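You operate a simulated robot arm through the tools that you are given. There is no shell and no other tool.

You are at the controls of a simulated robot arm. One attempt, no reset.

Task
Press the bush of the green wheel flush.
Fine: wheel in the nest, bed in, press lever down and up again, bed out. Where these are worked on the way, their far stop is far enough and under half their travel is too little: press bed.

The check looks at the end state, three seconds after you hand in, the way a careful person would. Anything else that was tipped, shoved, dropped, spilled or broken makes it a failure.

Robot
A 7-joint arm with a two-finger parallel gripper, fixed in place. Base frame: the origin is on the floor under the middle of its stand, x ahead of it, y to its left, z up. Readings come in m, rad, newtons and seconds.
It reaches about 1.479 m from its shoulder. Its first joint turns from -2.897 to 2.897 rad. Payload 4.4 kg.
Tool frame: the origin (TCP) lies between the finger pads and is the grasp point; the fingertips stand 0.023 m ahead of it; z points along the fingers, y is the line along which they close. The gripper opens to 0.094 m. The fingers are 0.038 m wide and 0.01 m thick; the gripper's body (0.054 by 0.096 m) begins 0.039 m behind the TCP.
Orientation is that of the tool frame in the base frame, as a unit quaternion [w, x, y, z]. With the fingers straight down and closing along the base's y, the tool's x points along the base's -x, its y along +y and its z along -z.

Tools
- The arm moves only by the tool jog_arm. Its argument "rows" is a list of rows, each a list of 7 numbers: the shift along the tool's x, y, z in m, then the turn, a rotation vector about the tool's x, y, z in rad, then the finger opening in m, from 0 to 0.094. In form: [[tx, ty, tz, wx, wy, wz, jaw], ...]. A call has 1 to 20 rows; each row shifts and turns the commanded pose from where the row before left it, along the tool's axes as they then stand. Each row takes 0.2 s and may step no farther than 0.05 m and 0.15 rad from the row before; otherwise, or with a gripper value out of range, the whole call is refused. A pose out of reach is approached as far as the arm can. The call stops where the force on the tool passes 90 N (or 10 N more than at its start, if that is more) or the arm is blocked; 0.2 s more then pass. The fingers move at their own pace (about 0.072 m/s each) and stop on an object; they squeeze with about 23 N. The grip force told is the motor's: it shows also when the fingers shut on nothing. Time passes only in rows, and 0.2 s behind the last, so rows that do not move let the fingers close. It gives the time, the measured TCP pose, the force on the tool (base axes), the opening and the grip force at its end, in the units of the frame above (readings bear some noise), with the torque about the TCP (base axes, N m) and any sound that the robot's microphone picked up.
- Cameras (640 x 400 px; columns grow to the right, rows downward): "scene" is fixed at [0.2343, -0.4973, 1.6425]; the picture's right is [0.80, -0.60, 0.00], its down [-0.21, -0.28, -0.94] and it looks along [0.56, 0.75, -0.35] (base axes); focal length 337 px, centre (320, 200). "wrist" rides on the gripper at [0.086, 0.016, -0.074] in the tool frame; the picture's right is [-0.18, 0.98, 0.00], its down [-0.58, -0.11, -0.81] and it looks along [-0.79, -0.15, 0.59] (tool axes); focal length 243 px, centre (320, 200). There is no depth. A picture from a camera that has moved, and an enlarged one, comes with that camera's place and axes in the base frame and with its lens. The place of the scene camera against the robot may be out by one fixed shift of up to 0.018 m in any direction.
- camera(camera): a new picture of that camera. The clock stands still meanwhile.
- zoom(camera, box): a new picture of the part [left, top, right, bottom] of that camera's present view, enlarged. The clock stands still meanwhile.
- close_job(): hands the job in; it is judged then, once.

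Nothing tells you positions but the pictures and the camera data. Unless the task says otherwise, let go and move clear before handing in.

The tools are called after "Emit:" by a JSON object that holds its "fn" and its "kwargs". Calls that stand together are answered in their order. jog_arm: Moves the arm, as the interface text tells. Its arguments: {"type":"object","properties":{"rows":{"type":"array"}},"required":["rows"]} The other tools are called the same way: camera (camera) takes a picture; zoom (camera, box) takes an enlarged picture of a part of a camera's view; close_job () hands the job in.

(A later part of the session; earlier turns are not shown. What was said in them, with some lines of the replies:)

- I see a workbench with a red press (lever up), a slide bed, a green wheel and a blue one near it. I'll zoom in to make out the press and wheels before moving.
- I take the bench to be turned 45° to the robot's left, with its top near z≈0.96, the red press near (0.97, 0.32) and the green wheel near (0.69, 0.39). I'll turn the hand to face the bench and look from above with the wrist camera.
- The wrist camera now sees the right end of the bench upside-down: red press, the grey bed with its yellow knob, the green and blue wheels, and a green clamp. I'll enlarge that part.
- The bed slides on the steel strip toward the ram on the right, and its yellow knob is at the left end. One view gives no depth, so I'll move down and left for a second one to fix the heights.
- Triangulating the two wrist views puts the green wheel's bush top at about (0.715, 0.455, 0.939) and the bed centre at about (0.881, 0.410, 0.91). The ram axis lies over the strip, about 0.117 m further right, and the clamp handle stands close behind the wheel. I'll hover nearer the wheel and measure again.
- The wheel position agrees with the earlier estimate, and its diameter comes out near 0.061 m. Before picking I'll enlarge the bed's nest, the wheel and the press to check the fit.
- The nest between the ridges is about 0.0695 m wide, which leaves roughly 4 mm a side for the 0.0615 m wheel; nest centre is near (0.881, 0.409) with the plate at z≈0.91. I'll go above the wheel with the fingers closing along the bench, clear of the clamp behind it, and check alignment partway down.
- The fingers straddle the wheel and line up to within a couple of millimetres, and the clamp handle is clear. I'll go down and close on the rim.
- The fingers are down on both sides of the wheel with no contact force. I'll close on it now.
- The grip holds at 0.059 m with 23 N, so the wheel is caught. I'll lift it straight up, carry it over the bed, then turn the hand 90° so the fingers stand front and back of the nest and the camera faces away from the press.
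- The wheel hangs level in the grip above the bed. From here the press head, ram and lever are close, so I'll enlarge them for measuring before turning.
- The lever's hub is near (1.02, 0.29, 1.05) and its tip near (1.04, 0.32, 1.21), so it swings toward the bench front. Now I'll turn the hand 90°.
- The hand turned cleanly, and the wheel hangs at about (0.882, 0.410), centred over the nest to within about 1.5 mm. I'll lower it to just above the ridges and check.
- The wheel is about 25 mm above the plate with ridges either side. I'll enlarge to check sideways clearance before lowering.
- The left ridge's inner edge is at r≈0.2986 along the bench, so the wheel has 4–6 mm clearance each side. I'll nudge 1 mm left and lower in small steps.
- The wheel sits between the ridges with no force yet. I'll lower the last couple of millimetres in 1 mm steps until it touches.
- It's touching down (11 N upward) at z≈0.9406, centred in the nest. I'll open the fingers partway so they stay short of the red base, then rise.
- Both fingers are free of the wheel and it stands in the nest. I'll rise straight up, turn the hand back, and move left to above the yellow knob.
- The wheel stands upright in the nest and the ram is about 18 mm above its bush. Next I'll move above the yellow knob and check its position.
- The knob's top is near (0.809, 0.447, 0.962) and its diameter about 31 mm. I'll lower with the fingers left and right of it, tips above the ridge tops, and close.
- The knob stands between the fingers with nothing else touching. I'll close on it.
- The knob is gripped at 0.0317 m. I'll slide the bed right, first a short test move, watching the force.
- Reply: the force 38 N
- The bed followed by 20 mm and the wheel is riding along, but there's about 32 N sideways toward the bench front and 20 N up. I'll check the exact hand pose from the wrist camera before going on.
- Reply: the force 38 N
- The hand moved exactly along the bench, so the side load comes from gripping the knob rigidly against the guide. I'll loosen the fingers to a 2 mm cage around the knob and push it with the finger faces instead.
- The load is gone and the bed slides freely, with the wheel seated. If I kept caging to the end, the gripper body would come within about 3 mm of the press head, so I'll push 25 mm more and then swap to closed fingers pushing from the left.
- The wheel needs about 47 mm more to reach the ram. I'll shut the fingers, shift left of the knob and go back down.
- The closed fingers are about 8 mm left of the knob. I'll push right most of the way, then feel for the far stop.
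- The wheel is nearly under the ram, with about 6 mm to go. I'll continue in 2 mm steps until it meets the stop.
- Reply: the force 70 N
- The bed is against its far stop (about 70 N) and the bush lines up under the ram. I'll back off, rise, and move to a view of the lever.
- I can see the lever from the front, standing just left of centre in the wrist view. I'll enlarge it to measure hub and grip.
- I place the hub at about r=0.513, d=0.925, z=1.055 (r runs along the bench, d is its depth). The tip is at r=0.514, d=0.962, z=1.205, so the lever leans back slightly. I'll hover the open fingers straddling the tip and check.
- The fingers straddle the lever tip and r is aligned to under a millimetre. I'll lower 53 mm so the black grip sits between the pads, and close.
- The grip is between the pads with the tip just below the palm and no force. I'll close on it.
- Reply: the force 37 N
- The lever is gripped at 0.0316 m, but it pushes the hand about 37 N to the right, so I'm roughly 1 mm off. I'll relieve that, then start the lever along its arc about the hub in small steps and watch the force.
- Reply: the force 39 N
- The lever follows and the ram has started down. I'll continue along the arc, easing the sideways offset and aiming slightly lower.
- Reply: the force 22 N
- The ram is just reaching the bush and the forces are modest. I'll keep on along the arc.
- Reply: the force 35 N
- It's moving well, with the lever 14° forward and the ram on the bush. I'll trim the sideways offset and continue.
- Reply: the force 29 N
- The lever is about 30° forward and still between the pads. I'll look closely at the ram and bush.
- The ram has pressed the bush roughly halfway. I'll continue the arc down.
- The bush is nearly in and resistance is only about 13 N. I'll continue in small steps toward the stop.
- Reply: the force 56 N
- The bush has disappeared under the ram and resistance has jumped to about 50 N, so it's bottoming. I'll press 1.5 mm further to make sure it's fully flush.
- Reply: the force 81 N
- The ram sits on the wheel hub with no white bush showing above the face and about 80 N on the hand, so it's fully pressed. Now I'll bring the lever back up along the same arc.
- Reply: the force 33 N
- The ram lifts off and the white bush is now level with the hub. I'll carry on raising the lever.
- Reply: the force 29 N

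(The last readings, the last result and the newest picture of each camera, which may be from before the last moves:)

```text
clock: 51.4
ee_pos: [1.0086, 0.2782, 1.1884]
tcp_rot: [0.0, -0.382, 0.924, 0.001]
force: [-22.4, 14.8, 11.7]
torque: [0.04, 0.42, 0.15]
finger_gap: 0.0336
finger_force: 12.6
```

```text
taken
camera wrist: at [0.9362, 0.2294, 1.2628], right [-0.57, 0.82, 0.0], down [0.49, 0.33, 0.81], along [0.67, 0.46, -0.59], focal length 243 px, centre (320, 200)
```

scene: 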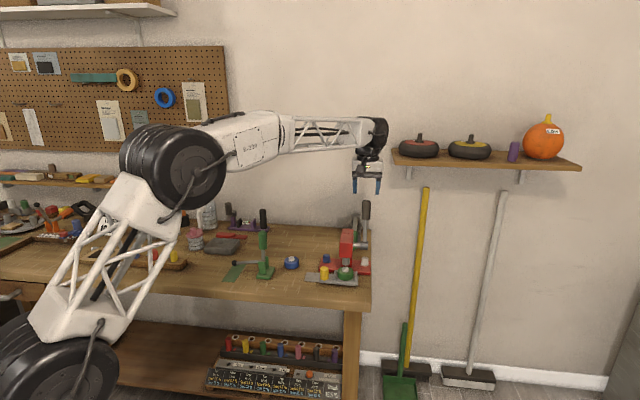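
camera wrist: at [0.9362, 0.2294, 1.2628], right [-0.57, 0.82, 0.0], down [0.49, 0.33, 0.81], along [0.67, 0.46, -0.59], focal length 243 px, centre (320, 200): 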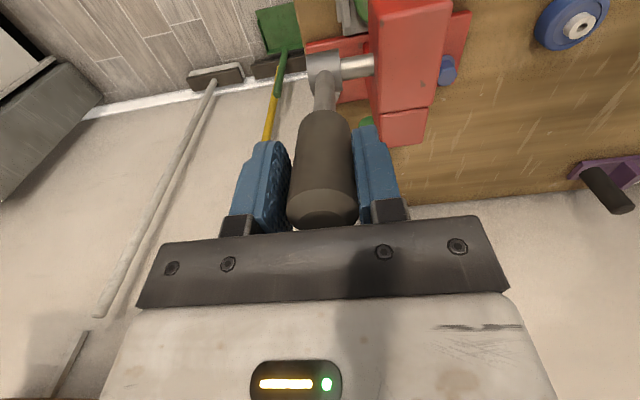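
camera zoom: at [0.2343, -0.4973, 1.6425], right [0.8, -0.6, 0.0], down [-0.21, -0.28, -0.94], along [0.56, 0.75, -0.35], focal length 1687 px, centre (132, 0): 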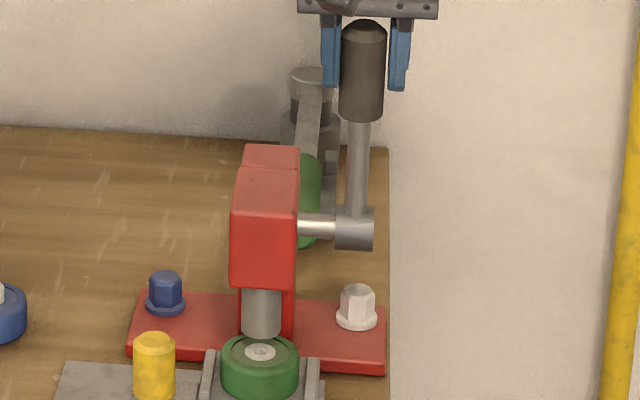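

The bush is clearly flush and the lever nearly upright. I'll take it the rest of the way to its original leaned-back rest.

Emit:
{"fn": "jog_arm", "kwargs": {"rows": [[-0.0094, 0.0006, -0.0006, 0, 0, 0, 0.022], [-0.0094, 0, -0.0004, 0, 0, 0, 0.022], [-0.0095, 0, 0.0004, 0, 0, 0, 0.022], [-0.0094, 0, 0.0012, 0, 0, 0, 0.022], [-0.007, 0, 0.0014, 0, 0, 0, 0.022], [0, 0, 0, 0, 0, 0, 0.022]]}}

Emit:
{"fn": "zoom", "kwargs": {"camera": "scene", "box": [310, 160, 410, 290]}}

Emit:
{"fn": "camera", "kwargs": {"camera": "wrist"}}

```text
clock: 52.8
ee_pos: [1.0389, 0.3098, 1.1856]
tcp_rot: [-0.001, -0.384, 0.924, 0.0]
force: [-22.0, 10.6, 1.6]
torque: [-0.48, 1.12, 0.16]
finger_gap: 0.0315
finger_force: 45.2
```

```text
3.08 times, centred on (360, 225) of scene
camera zoom: at [0.2343, -0.4973, 1.6425], right [0.8, -0.6, 0.0], down [-0.21, -0.28, -0.94], along [0.56, 0.75, -0.35], focal length 1038 px, centre (197, 123)
```

zoom: 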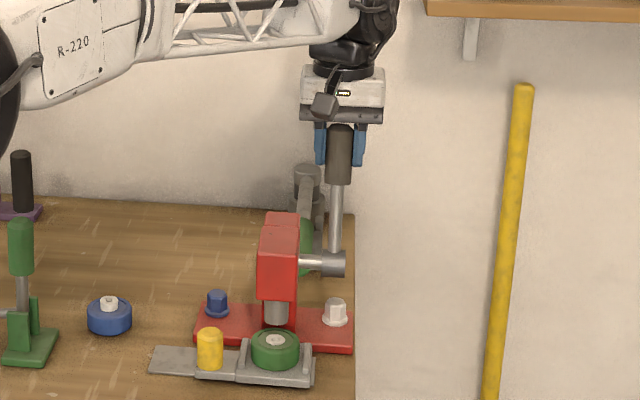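

```text
taken
camera wrist: at [0.9669, 0.2612, 1.2595], right [-0.57, 0.82, 0.0], down [0.49, 0.33, 0.81], along [0.66, 0.46, -0.59], focal length 243 px, centre (320, 200)
```

wrist: 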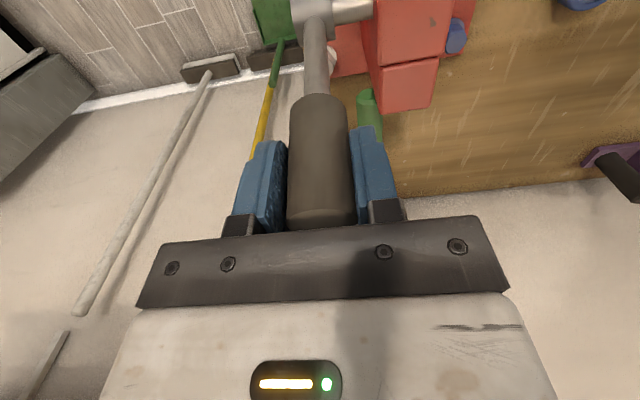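

The lever is back within 2 mm of its start and the ram is up at its original height. I'll nudge the last bit, release, and rise.

Emit:
{"fn": "jog_arm", "kwargs": {"rows": [[-0.002, 0.0004, 0.0004, 0, 0, 0, 0.022], [0, 0, 0, 0, 0, 0, 0.034], [0, 0, 0, 0, 0, 0, 0.048], [0, 0, 0, 0, 0, 0, 0.06], [0, 0, -0.02, 0, 0, 0, 0.06], [0, 0, -0.04, 0, 0, 0, 0.06], [0, 0, -0.04, 0, 0, 0, 0.06], [0, 0, 0, 0, 0, 0, 0.06]]}}

Emit:
{"fn": "zoom", "kwargs": {"camera": "scene", "box": [310, 160, 410, 290]}}

Emit:
{"fn": "camera", "kwargs": {"camera": "wrist"}}

Emit:
{"fn": "zoom", "kwargs": {"camera": "scene", "box": [330, 255, 360, 280]}}

```text
clock: 54.6
ee_pos: [1.042, 0.3121, 1.2837]
tcp_rot: [0.001, -0.382, 0.924, 0.0]
force: [0.9, 1.3, -0.6]
torque: [0.01, 0.01, -0.03]
finger_gap: 0.0602
finger_force: 0.1
```

```text
3.08 times, centred on (360, 225) of scene
camera zoom: at [0.2343, -0.4973, 1.6425], right [0.8, -0.6, 0.0], down [-0.21, -0.28, -0.94], along [0.56, 0.75, -0.35], focal length 1038 px, centre (197, 123)
```

zoom: 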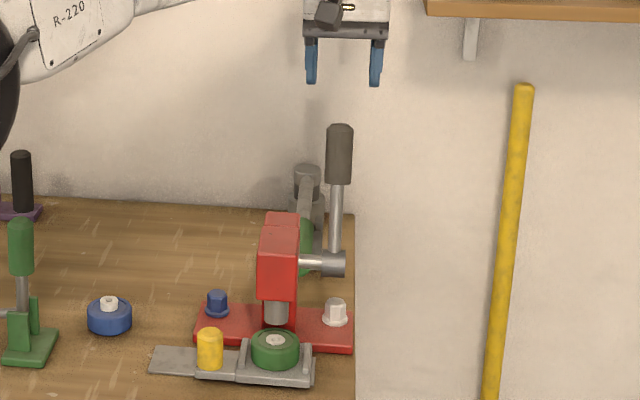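

```text
taken
camera wrist: at [0.9688, 0.2634, 1.358], right [-0.57, 0.82, 0.0], down [0.49, 0.33, 0.81], along [0.66, 0.46, -0.59], focal length 243 px, centre (320, 200)
```

wrist: 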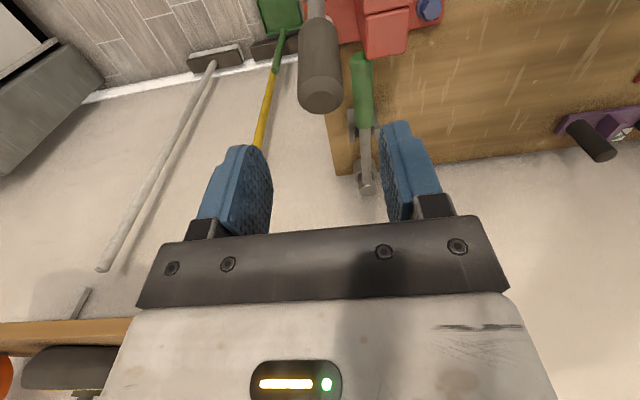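

```text
16.00 times, centred on (345, 268) of scene
camera zoom: at [0.2343, -0.4973, 1.6425], right [0.8, -0.6, 0.0], down [-0.21, -0.28, -0.94], along [0.56, 0.75, -0.35], focal length 5397 px, centre (-80, -880)
```

zoom: 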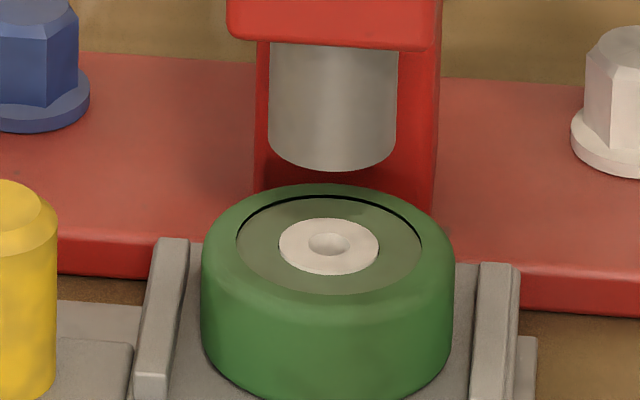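

The bush is flush with the hub, the lever is up and the ram is clear. Now for the bed: I'll move above the knob with the fingers wide open, hand offset to the left so only the right finger hooks the knob and the body stays clear of the press head.

Emit:
{"fn": "jog_arm", "kwargs": {"rows": [[0.0137, 0.0344, 0, 0, 0, 0, 0.06], [0.0137, 0.0344, 0, 0, 0, 0, 0.07], [0.0137, 0.0344, 0, 0, 0, 0, 0.08], [0.0137, 0.0344, 0, 0, 0, 0, 0.094], [0.0135, 0.0346, 0, 0, 0, 0, 0.094], [0, 0, 0.042, 0, 0, 0, 0.094], [0, 0, 0.042, 0, 0, 0, 0.094], [0, 0, 0.042, 0, 0, 0, 0.094], [0, 0, 0.042, 0, 0, 0, 0.094], [0, 0, 0.042, 0, 0, 0, 0.094], [0, 0, 0.03, 0, 0, 0, 0.094], [0, 0, 0, 0, 0, 0, 0.094]]}}

Emit:
{"fn": "camera", "kwargs": {"camera": "wrist"}}

Emit:
{"fn": "zoom", "kwargs": {"camera": "wrist", "box": [160, 0, 480, 200]}}

Emit:
{"fn": "zoom", "kwargs": {"camera": "scene", "box": [260, 210, 380, 300]}}

```text
clock: 57.2
ee_pos: [0.8719, 0.3861, 1.0461]
tcp_rot: [0.0, -0.383, 0.924, -0.001]
force: [-0.2, 0.3, -0.1]
torque: [0.0, 0.01, -0.01]
finger_gap: 0.0938
finger_force: 0.1
```

```text
taken
camera wrist: at [0.7996, 0.3372, 1.1197], right [-0.57, 0.82, 0.0], down [0.49, 0.33, 0.81], along [0.67, 0.46, -0.59], focal length 243 px, centre (320, 200)
```

wrist: 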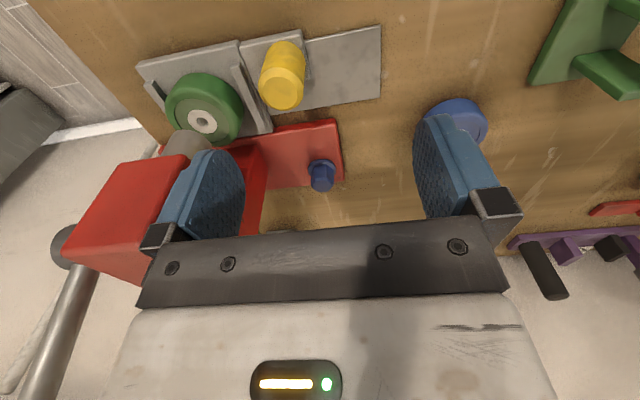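

```text
2.00 times, centred on (320, 100) of wrist
camera zoom: at [0.7996, 0.3372, 1.1197], right [-0.57, 0.82, 0.0], down [0.49, 0.33, 0.81], along [0.67, 0.46, -0.59], focal length 485 px, centre (320, 400)
```

zoom: 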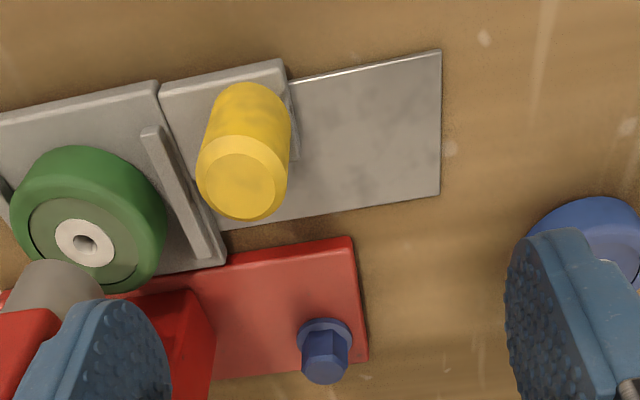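

```text
4.44 times, centred on (320, 255) of scene
camera zoom: at [0.2343, -0.4973, 1.6425], right [0.8, -0.6, 0.0], down [-0.21, -0.28, -0.94], along [0.56, 0.75, -0.35], focal length 1499 px, centre (320, -44)
```

zoom: 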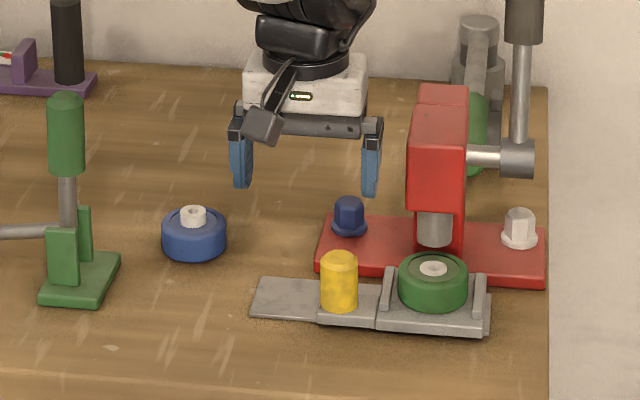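

The knob is at r≈0.370, so the right finger clears it by 4–5 mm and the hand clears the press head by about 20 mm. I'll lower to knob height.

Emit:
{"fn": "jog_arm", "kwargs": {"rows": [[0, -0.001, 0.03, 0, 0, 0, 0.094], [0, 0, 0.03, 0, 0, 0, 0.094], [0, 0, 0.025, 0, 0, 0, 0.094], [0, 0, 0.01, 0, 0, 0, 0.094], [0, 0, 0, 0, 0, 0, 0.094]]}}

Emit:
{"fn": "camera", "kwargs": {"camera": "wrist"}}

Emit:
{"fn": "zoom", "kwargs": {"camera": "scene", "box": [290, 220, 370, 290]}}

```text
clock: 58.4
ee_pos: [0.8716, 0.3849, 0.9513]
tcp_rot: [0.0, -0.382, 0.924, 0.0]
force: [-1.2, -0.1, -0.2]
torque: [0.0, -0.01, 0.01]
finger_gap: 0.094
finger_force: 0.1
```

```text
taken
camera wrist: at [0.7994, 0.3366, 1.0251], right [-0.57, 0.82, 0.0], down [0.49, 0.33, 0.81], along [0.67, 0.46, -0.59], focal length 243 px, centre (320, 200)
```

wrist: 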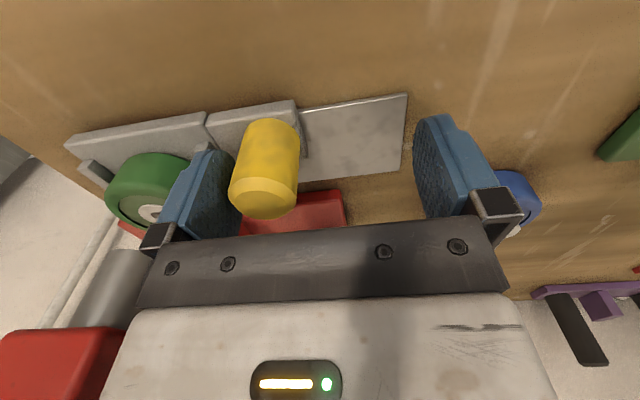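

```text
5.71 times, centred on (330, 255) of scene
camera zoom: at [0.2343, -0.4973, 1.6425], right [0.8, -0.6, 0.0], down [-0.21, -0.28, -0.94], along [0.56, 0.75, -0.35], focal length 1928 px, centre (263, -114)
```

zoom: 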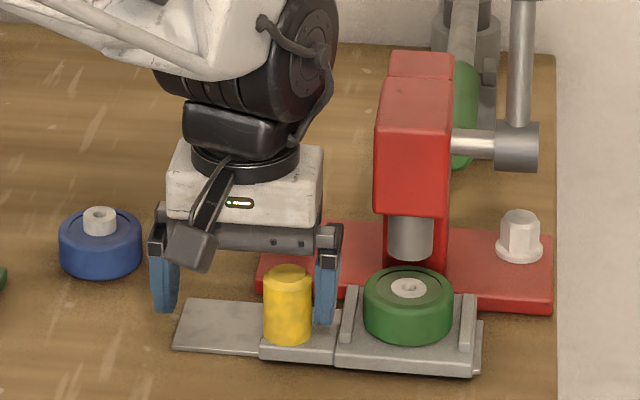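

The right finger sits between the knob and the bed plate, with no contact yet. I'll pull the bed out to the left gently.

Emit:
{"fn": "jog_arm", "kwargs": {"rows": [[0, 0.003, 0, 0, 0, 0, 0.094], [0, 0.003, 0, 0, 0, 0, 0.094], [0, 0.004, 0, 0, 0, 0, 0.094], [0, 0.006, 0, 0, 0, 0, 0.094], [0, 0.008, 0, 0, 0, 0, 0.094], [0, 0.008, 0, 0, 0, 0, 0.094], [0, 0.008, 0, 0, 0, 0, 0.094], [0, 0.008, 0, 0, 0, 0, 0.094], [0, 0.008, 0, 0, 0, 0, 0.094], [0, 0.006, 0, 0, 0, 0, 0.094], [0, 0.003, 0, 0, 0, 0, 0.094], [0, 0, 0, 0, 0, 0, 0.094]]}}

Emit:
{"fn": "camera", "kwargs": {"camera": "wrist"}}

Emit:
{"fn": "zoom", "kwargs": {"camera": "scene", "box": [240, 210, 360, 300]}}

```text
clock: 61.0
ee_pos: [0.826, 0.4297, 0.9497]
tcp_rot: [0.0, -0.383, 0.924, 0.0]
force: [0.7, -1.9, 0.1]
torque: [0.0, -0.03, 0.01]
finger_gap: 0.094
finger_force: 0.2
```

```text
taken
camera wrist: at [0.7533, 0.3812, 1.0239], right [-0.57, 0.82, 0.0], down [0.49, 0.33, 0.81], along [0.67, 0.46, -0.59], focal length 243 px, centre (320, 200)
```

wrist: 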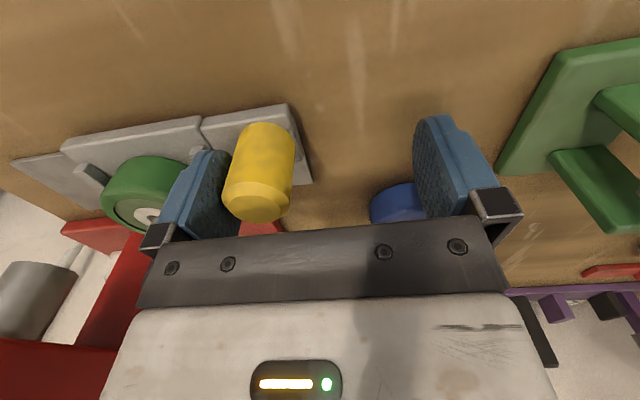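

```text
4.44 times, centred on (300, 255) of scene
camera zoom: at [0.2343, -0.4973, 1.6425], right [0.8, -0.6, 0.0], down [-0.21, -0.28, -0.94], along [0.56, 0.75, -0.35], focal length 1499 px, centre (409, -44)
```

zoom: 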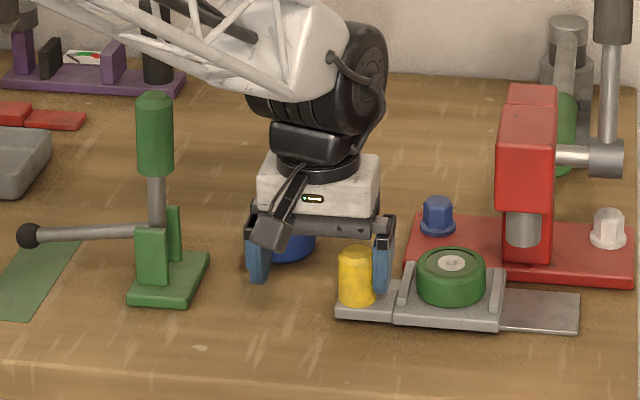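

The bed is halfway out with the wheel seated. To keep the left finger well away from the green clamp, I'll narrow the fingers around the knob while holding the right finger in place, then pull on.

Emit:
{"fn": "jog_arm", "kwargs": {"rows": [[0, -0.009, 0, 0, 0, 0, 0.074], [0, -0.009, 0, 0, 0, 0, 0.056], [0, -0.002, 0, 0, 0, 0, 0.052], [0, 0, 0, 0, 0, 0, 0.052], [0, 0.004, 0, 0, 0, 0, 0.052], [0, 0.006, 0, 0, 0, 0, 0.052], [0, 0.007, 0, 0, 0, 0, 0.052], [0, 0.007, 0, 0, 0, 0, 0.052], [0, 0.007, 0, 0, 0, 0, 0.052], [0, 0.006, 0, 0, 0, 0, 0.052], [0, 0.004, 0, 0, 0, 0, 0.052], [0, 0, 0, 0, 0, 0, 0.052]]}}

Emit:
{"fn": "camera", "kwargs": {"camera": "wrist"}}

Emit:
{"fn": "zoom", "kwargs": {"camera": "scene", "box": [240, 210, 360, 300]}}

```text
clock: 63.6
ee_pos: [0.8102, 0.4445, 0.951]
tcp_rot: [0.0, -0.383, 0.924, 0.0]
force: [1.0, -0.6, 1.2]
torque: [0.01, -0.01, 0.03]
finger_gap: 0.0523
finger_force: 0.5
```

```text
taken
camera wrist: at [0.7385, 0.3966, 1.0252], right [-0.57, 0.82, 0.0], down [0.49, 0.33, 0.81], along [0.67, 0.46, -0.59], focal length 243 px, centre (320, 200)
```

wrist: 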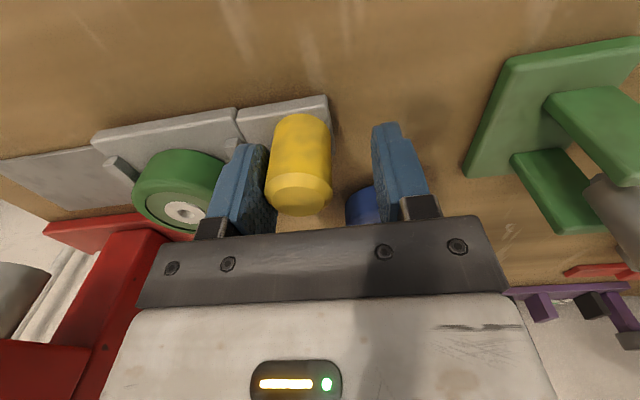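

```text
4.44 times, centred on (300, 255) of scene
camera zoom: at [0.2343, -0.4973, 1.6425], right [0.8, -0.6, 0.0], down [-0.21, -0.28, -0.94], along [0.56, 0.75, -0.35], focal length 1499 px, centre (409, -44)
```

zoom: 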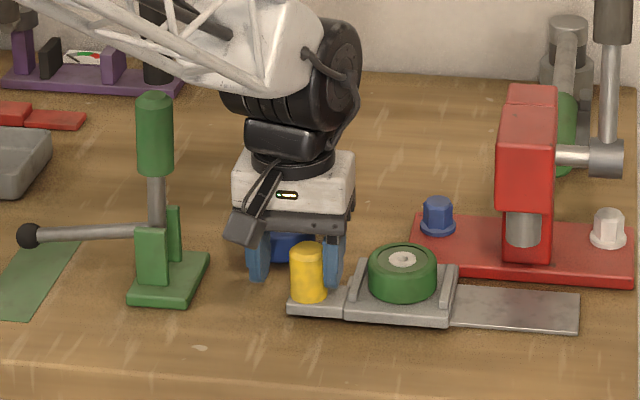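

About 11 mm remains to the original out position. I'll finish in small steps until it meets the stop.

Emit:
{"fn": "jog_arm", "kwargs": {"rows": [[0, 0.003, 0, 0, 0, 0, 0.052], [0, 0.003, 0, 0, 0, 0, 0.052], [0, 0.003, 0, 0, 0, 0, 0.052], [0, 0.002, 0, 0, 0, 0, 0.052], [0, 0.001, 0, 0, 0, 0, 0.052], [0, 0, 0, 0, 0, 0, 0.052]]}}

Emit:
{"fn": "zoom", "kwargs": {"camera": "scene", "box": [240, 210, 360, 300]}}

Emit:
{"fn": "camera", "kwargs": {"camera": "wrist"}}

```text
clock: 65.0
ee_pos: [0.8018, 0.4531, 0.9513]
tcp_rot: [0.0, -0.382, 0.924, 0.0]
force: [-1.0, -1.2, 0.2]
torque: [0.0, -0.01, 0.02]
finger_gap: 0.0524
finger_force: 0.9
```

```text
4.44 times, centred on (300, 255) of scene
camera zoom: at [0.2343, -0.4973, 1.6425], right [0.8, -0.6, 0.0], down [-0.21, -0.28, -0.94], along [0.56, 0.75, -0.35], focal length 1499 px, centre (409, -44)
```

zoom: 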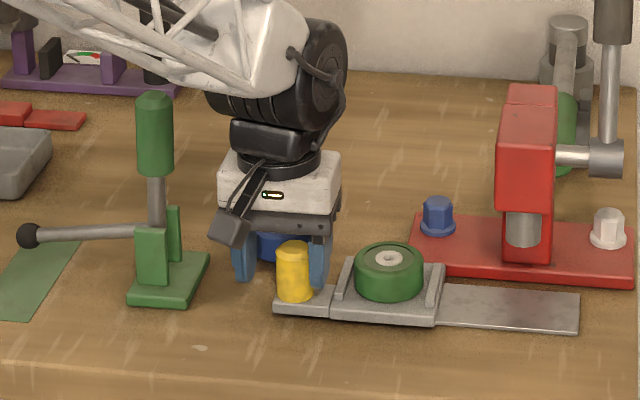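

```text
taken
camera wrist: at [0.7296, 0.4047, 1.0245], right [-0.57, 0.82, 0.0], down [0.49, 0.33, 0.81], along [0.67, 0.46, -0.59], focal length 243 px, centre (320, 200)
```

wrist: 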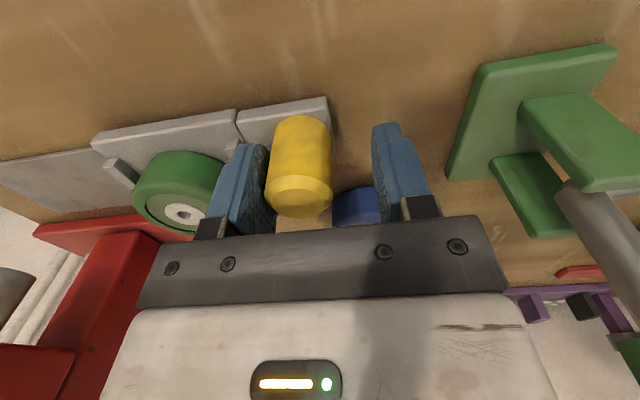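

The bed is back where it started and there's still no load. I'll nudge a few millimetres more to feel whether it's at its stop.

Emit:
{"fn": "jog_arm", "kwargs": {"rows": [[0, 0.0015, 0, 0, 0, 0, 0.052], [0, 0.0015, 0, 0, 0, 0, 0.052], [0, 0, 0, 0, 0, 0, 0.052]]}}

Emit:
{"fn": "zoom", "kwargs": {"camera": "scene", "box": [240, 210, 360, 300]}}

```text
clock: 65.8
ee_pos: [0.7996, 0.4548, 0.9507]
tcp_rot: [-0.001, -0.383, 0.924, 0.001]
force: [11.2, -5.4, -2.3]
torque: [0.1, -0.03, 0.13]
finger_gap: 0.0574
finger_force: 5.6
```

```text
4.44 times, centred on (300, 255) of scene
camera zoom: at [0.2343, -0.4973, 1.6425], right [0.8, -0.6, 0.0], down [-0.21, -0.28, -0.94], along [0.56, 0.75, -0.35], focal length 1499 px, centre (409, -44)
```

zoom: 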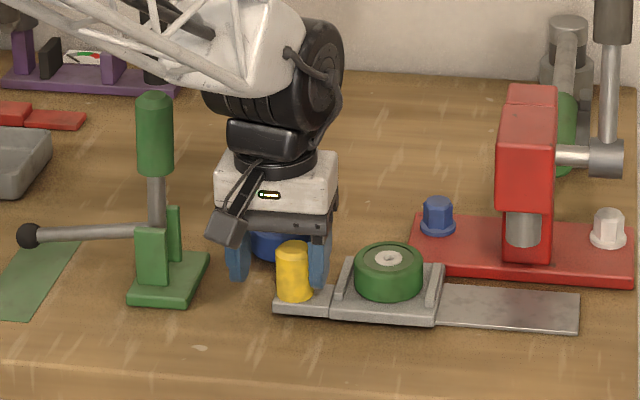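

The finger is being pushed back and the bed doesn't move, so it's fully out against its stop. I'll ease off, open, rise straight up and check everything.

Emit:
{"fn": "jog_arm", "kwargs": {"rows": [[0, -0.005, 0, 0, 0, 0, 0.054], [0, -0.002, 0, 0, 0, 0, 0.056], [0, 0, 0, 0, 0, 0, 0.056], [0, 0, -0.02, 0, 0, 0, 0.056], [0, 0, -0.04, 0, 0, 0, 0.056], [0, 0, -0.045, 0, 0, 0, 0.056], [0, 0, -0.045, 0, 0, 0, 0.056], [0, 0, -0.045, 0, 0, 0, 0.056], [0.03, 0, -0.03, 0, 0, 0, 0.056], [0.03, 0, -0.03, 0, 0, 0, 0.056], [0, 0, 0, 0, 0, 0, 0.056]]}}

Emit:
{"fn": "camera", "kwargs": {"camera": "wrist"}}

Emit:
{"fn": "camera", "kwargs": {"camera": "scene"}}

Emit:
{"fn": "zoom", "kwargs": {"camera": "scene", "box": [220, 190, 380, 300]}}

Emit:
{"fn": "zoom", "kwargs": {"camera": "scene", "box": [295, 250, 335, 280]}}

```text
clock: 68.2
ee_pos: [0.7605, 0.4073, 1.2032]
tcp_rot: [0.001, -0.383, 0.924, 0.0]
force: [0.2, 0.3, -0.7]
torque: [0.01, 0.0, -0.01]
finger_gap: 0.0558
finger_force: 0.1
```

```text
taken
camera wrist: at [0.6891, 0.3589, 1.278], right [-0.57, 0.82, 0.0], down [0.49, 0.33, 0.81], along [0.67, 0.46, -0.59], focal length 243 px, centre (320, 200)
```

wrist: 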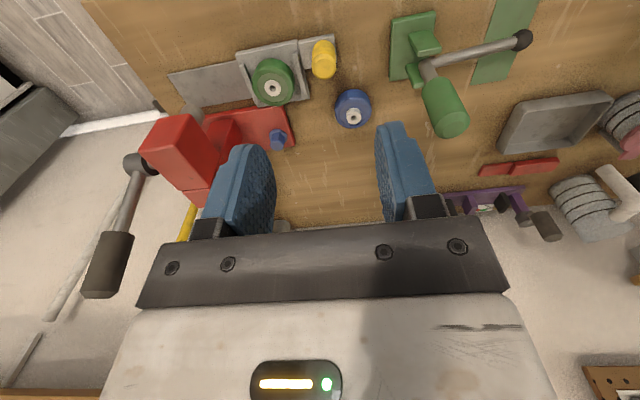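

```text
taken
```

scene: 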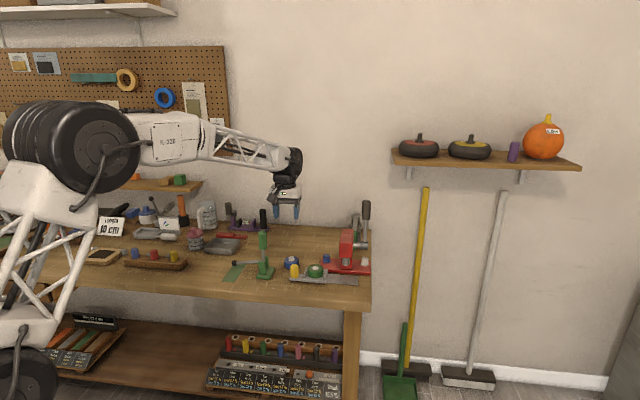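

```text
3.64 times, centred on (300, 245) of scene
camera zoom: at [0.2343, -0.4973, 1.6425], right [0.8, -0.6, 0.0], down [-0.21, -0.28, -0.94], along [0.56, 0.75, -0.35], focal length 1227 px, centre (393, 36)
```

zoom: 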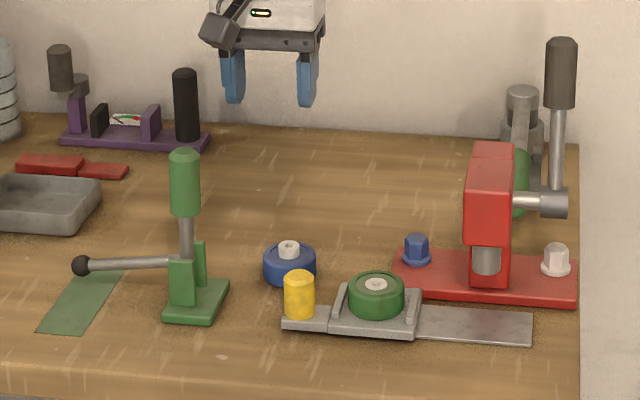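

```text
13.33 times, centred on (315, 265) of scene
camera zoom: at [0.2343, -0.4973, 1.6425], right [0.8, -0.6, 0.0], down [-0.21, -0.28, -0.94], along [0.56, 0.75, -0.35], focal length 4498 px, centre (387, -667)
```

zoom: 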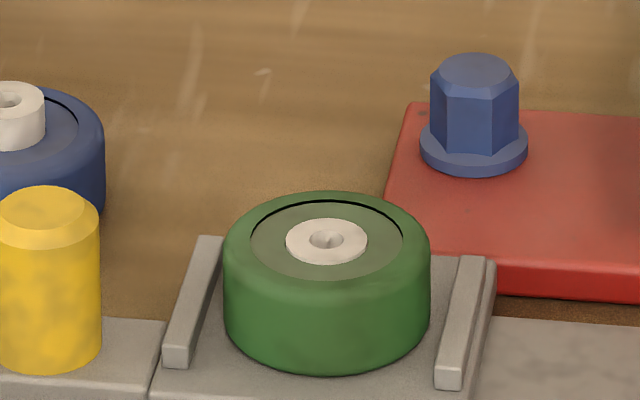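

The green wheel stands in the nest with its bush flush in the hub. The lever is up, the bed is fully out, and the blue wheel, clamp and other things are where they were. The hand is empty and clear, so I'm handing in.

Emit:
{"fn": "close_job", "kwargs": {}}

```text
The job is handed in.
```

The green wheel's bush now sits flush in its hub, and the job is handed in; the result of the check hasn't come back.

- **Wheel:** it stands upright in the nest between the bed's two ridges.
- **Bed:** I pushed it in to its far stop, then brought it back out until it met the outer stop.
- **Lever:** I pulled it down until the ram rested on the hub, at about 80 N on the hand. I then returned it to its original position.
- **Surroundings:** in the last pictures the blue wheel, the green clamp and the other things on the bench were where they started. The gripper is empty and clear of everything.
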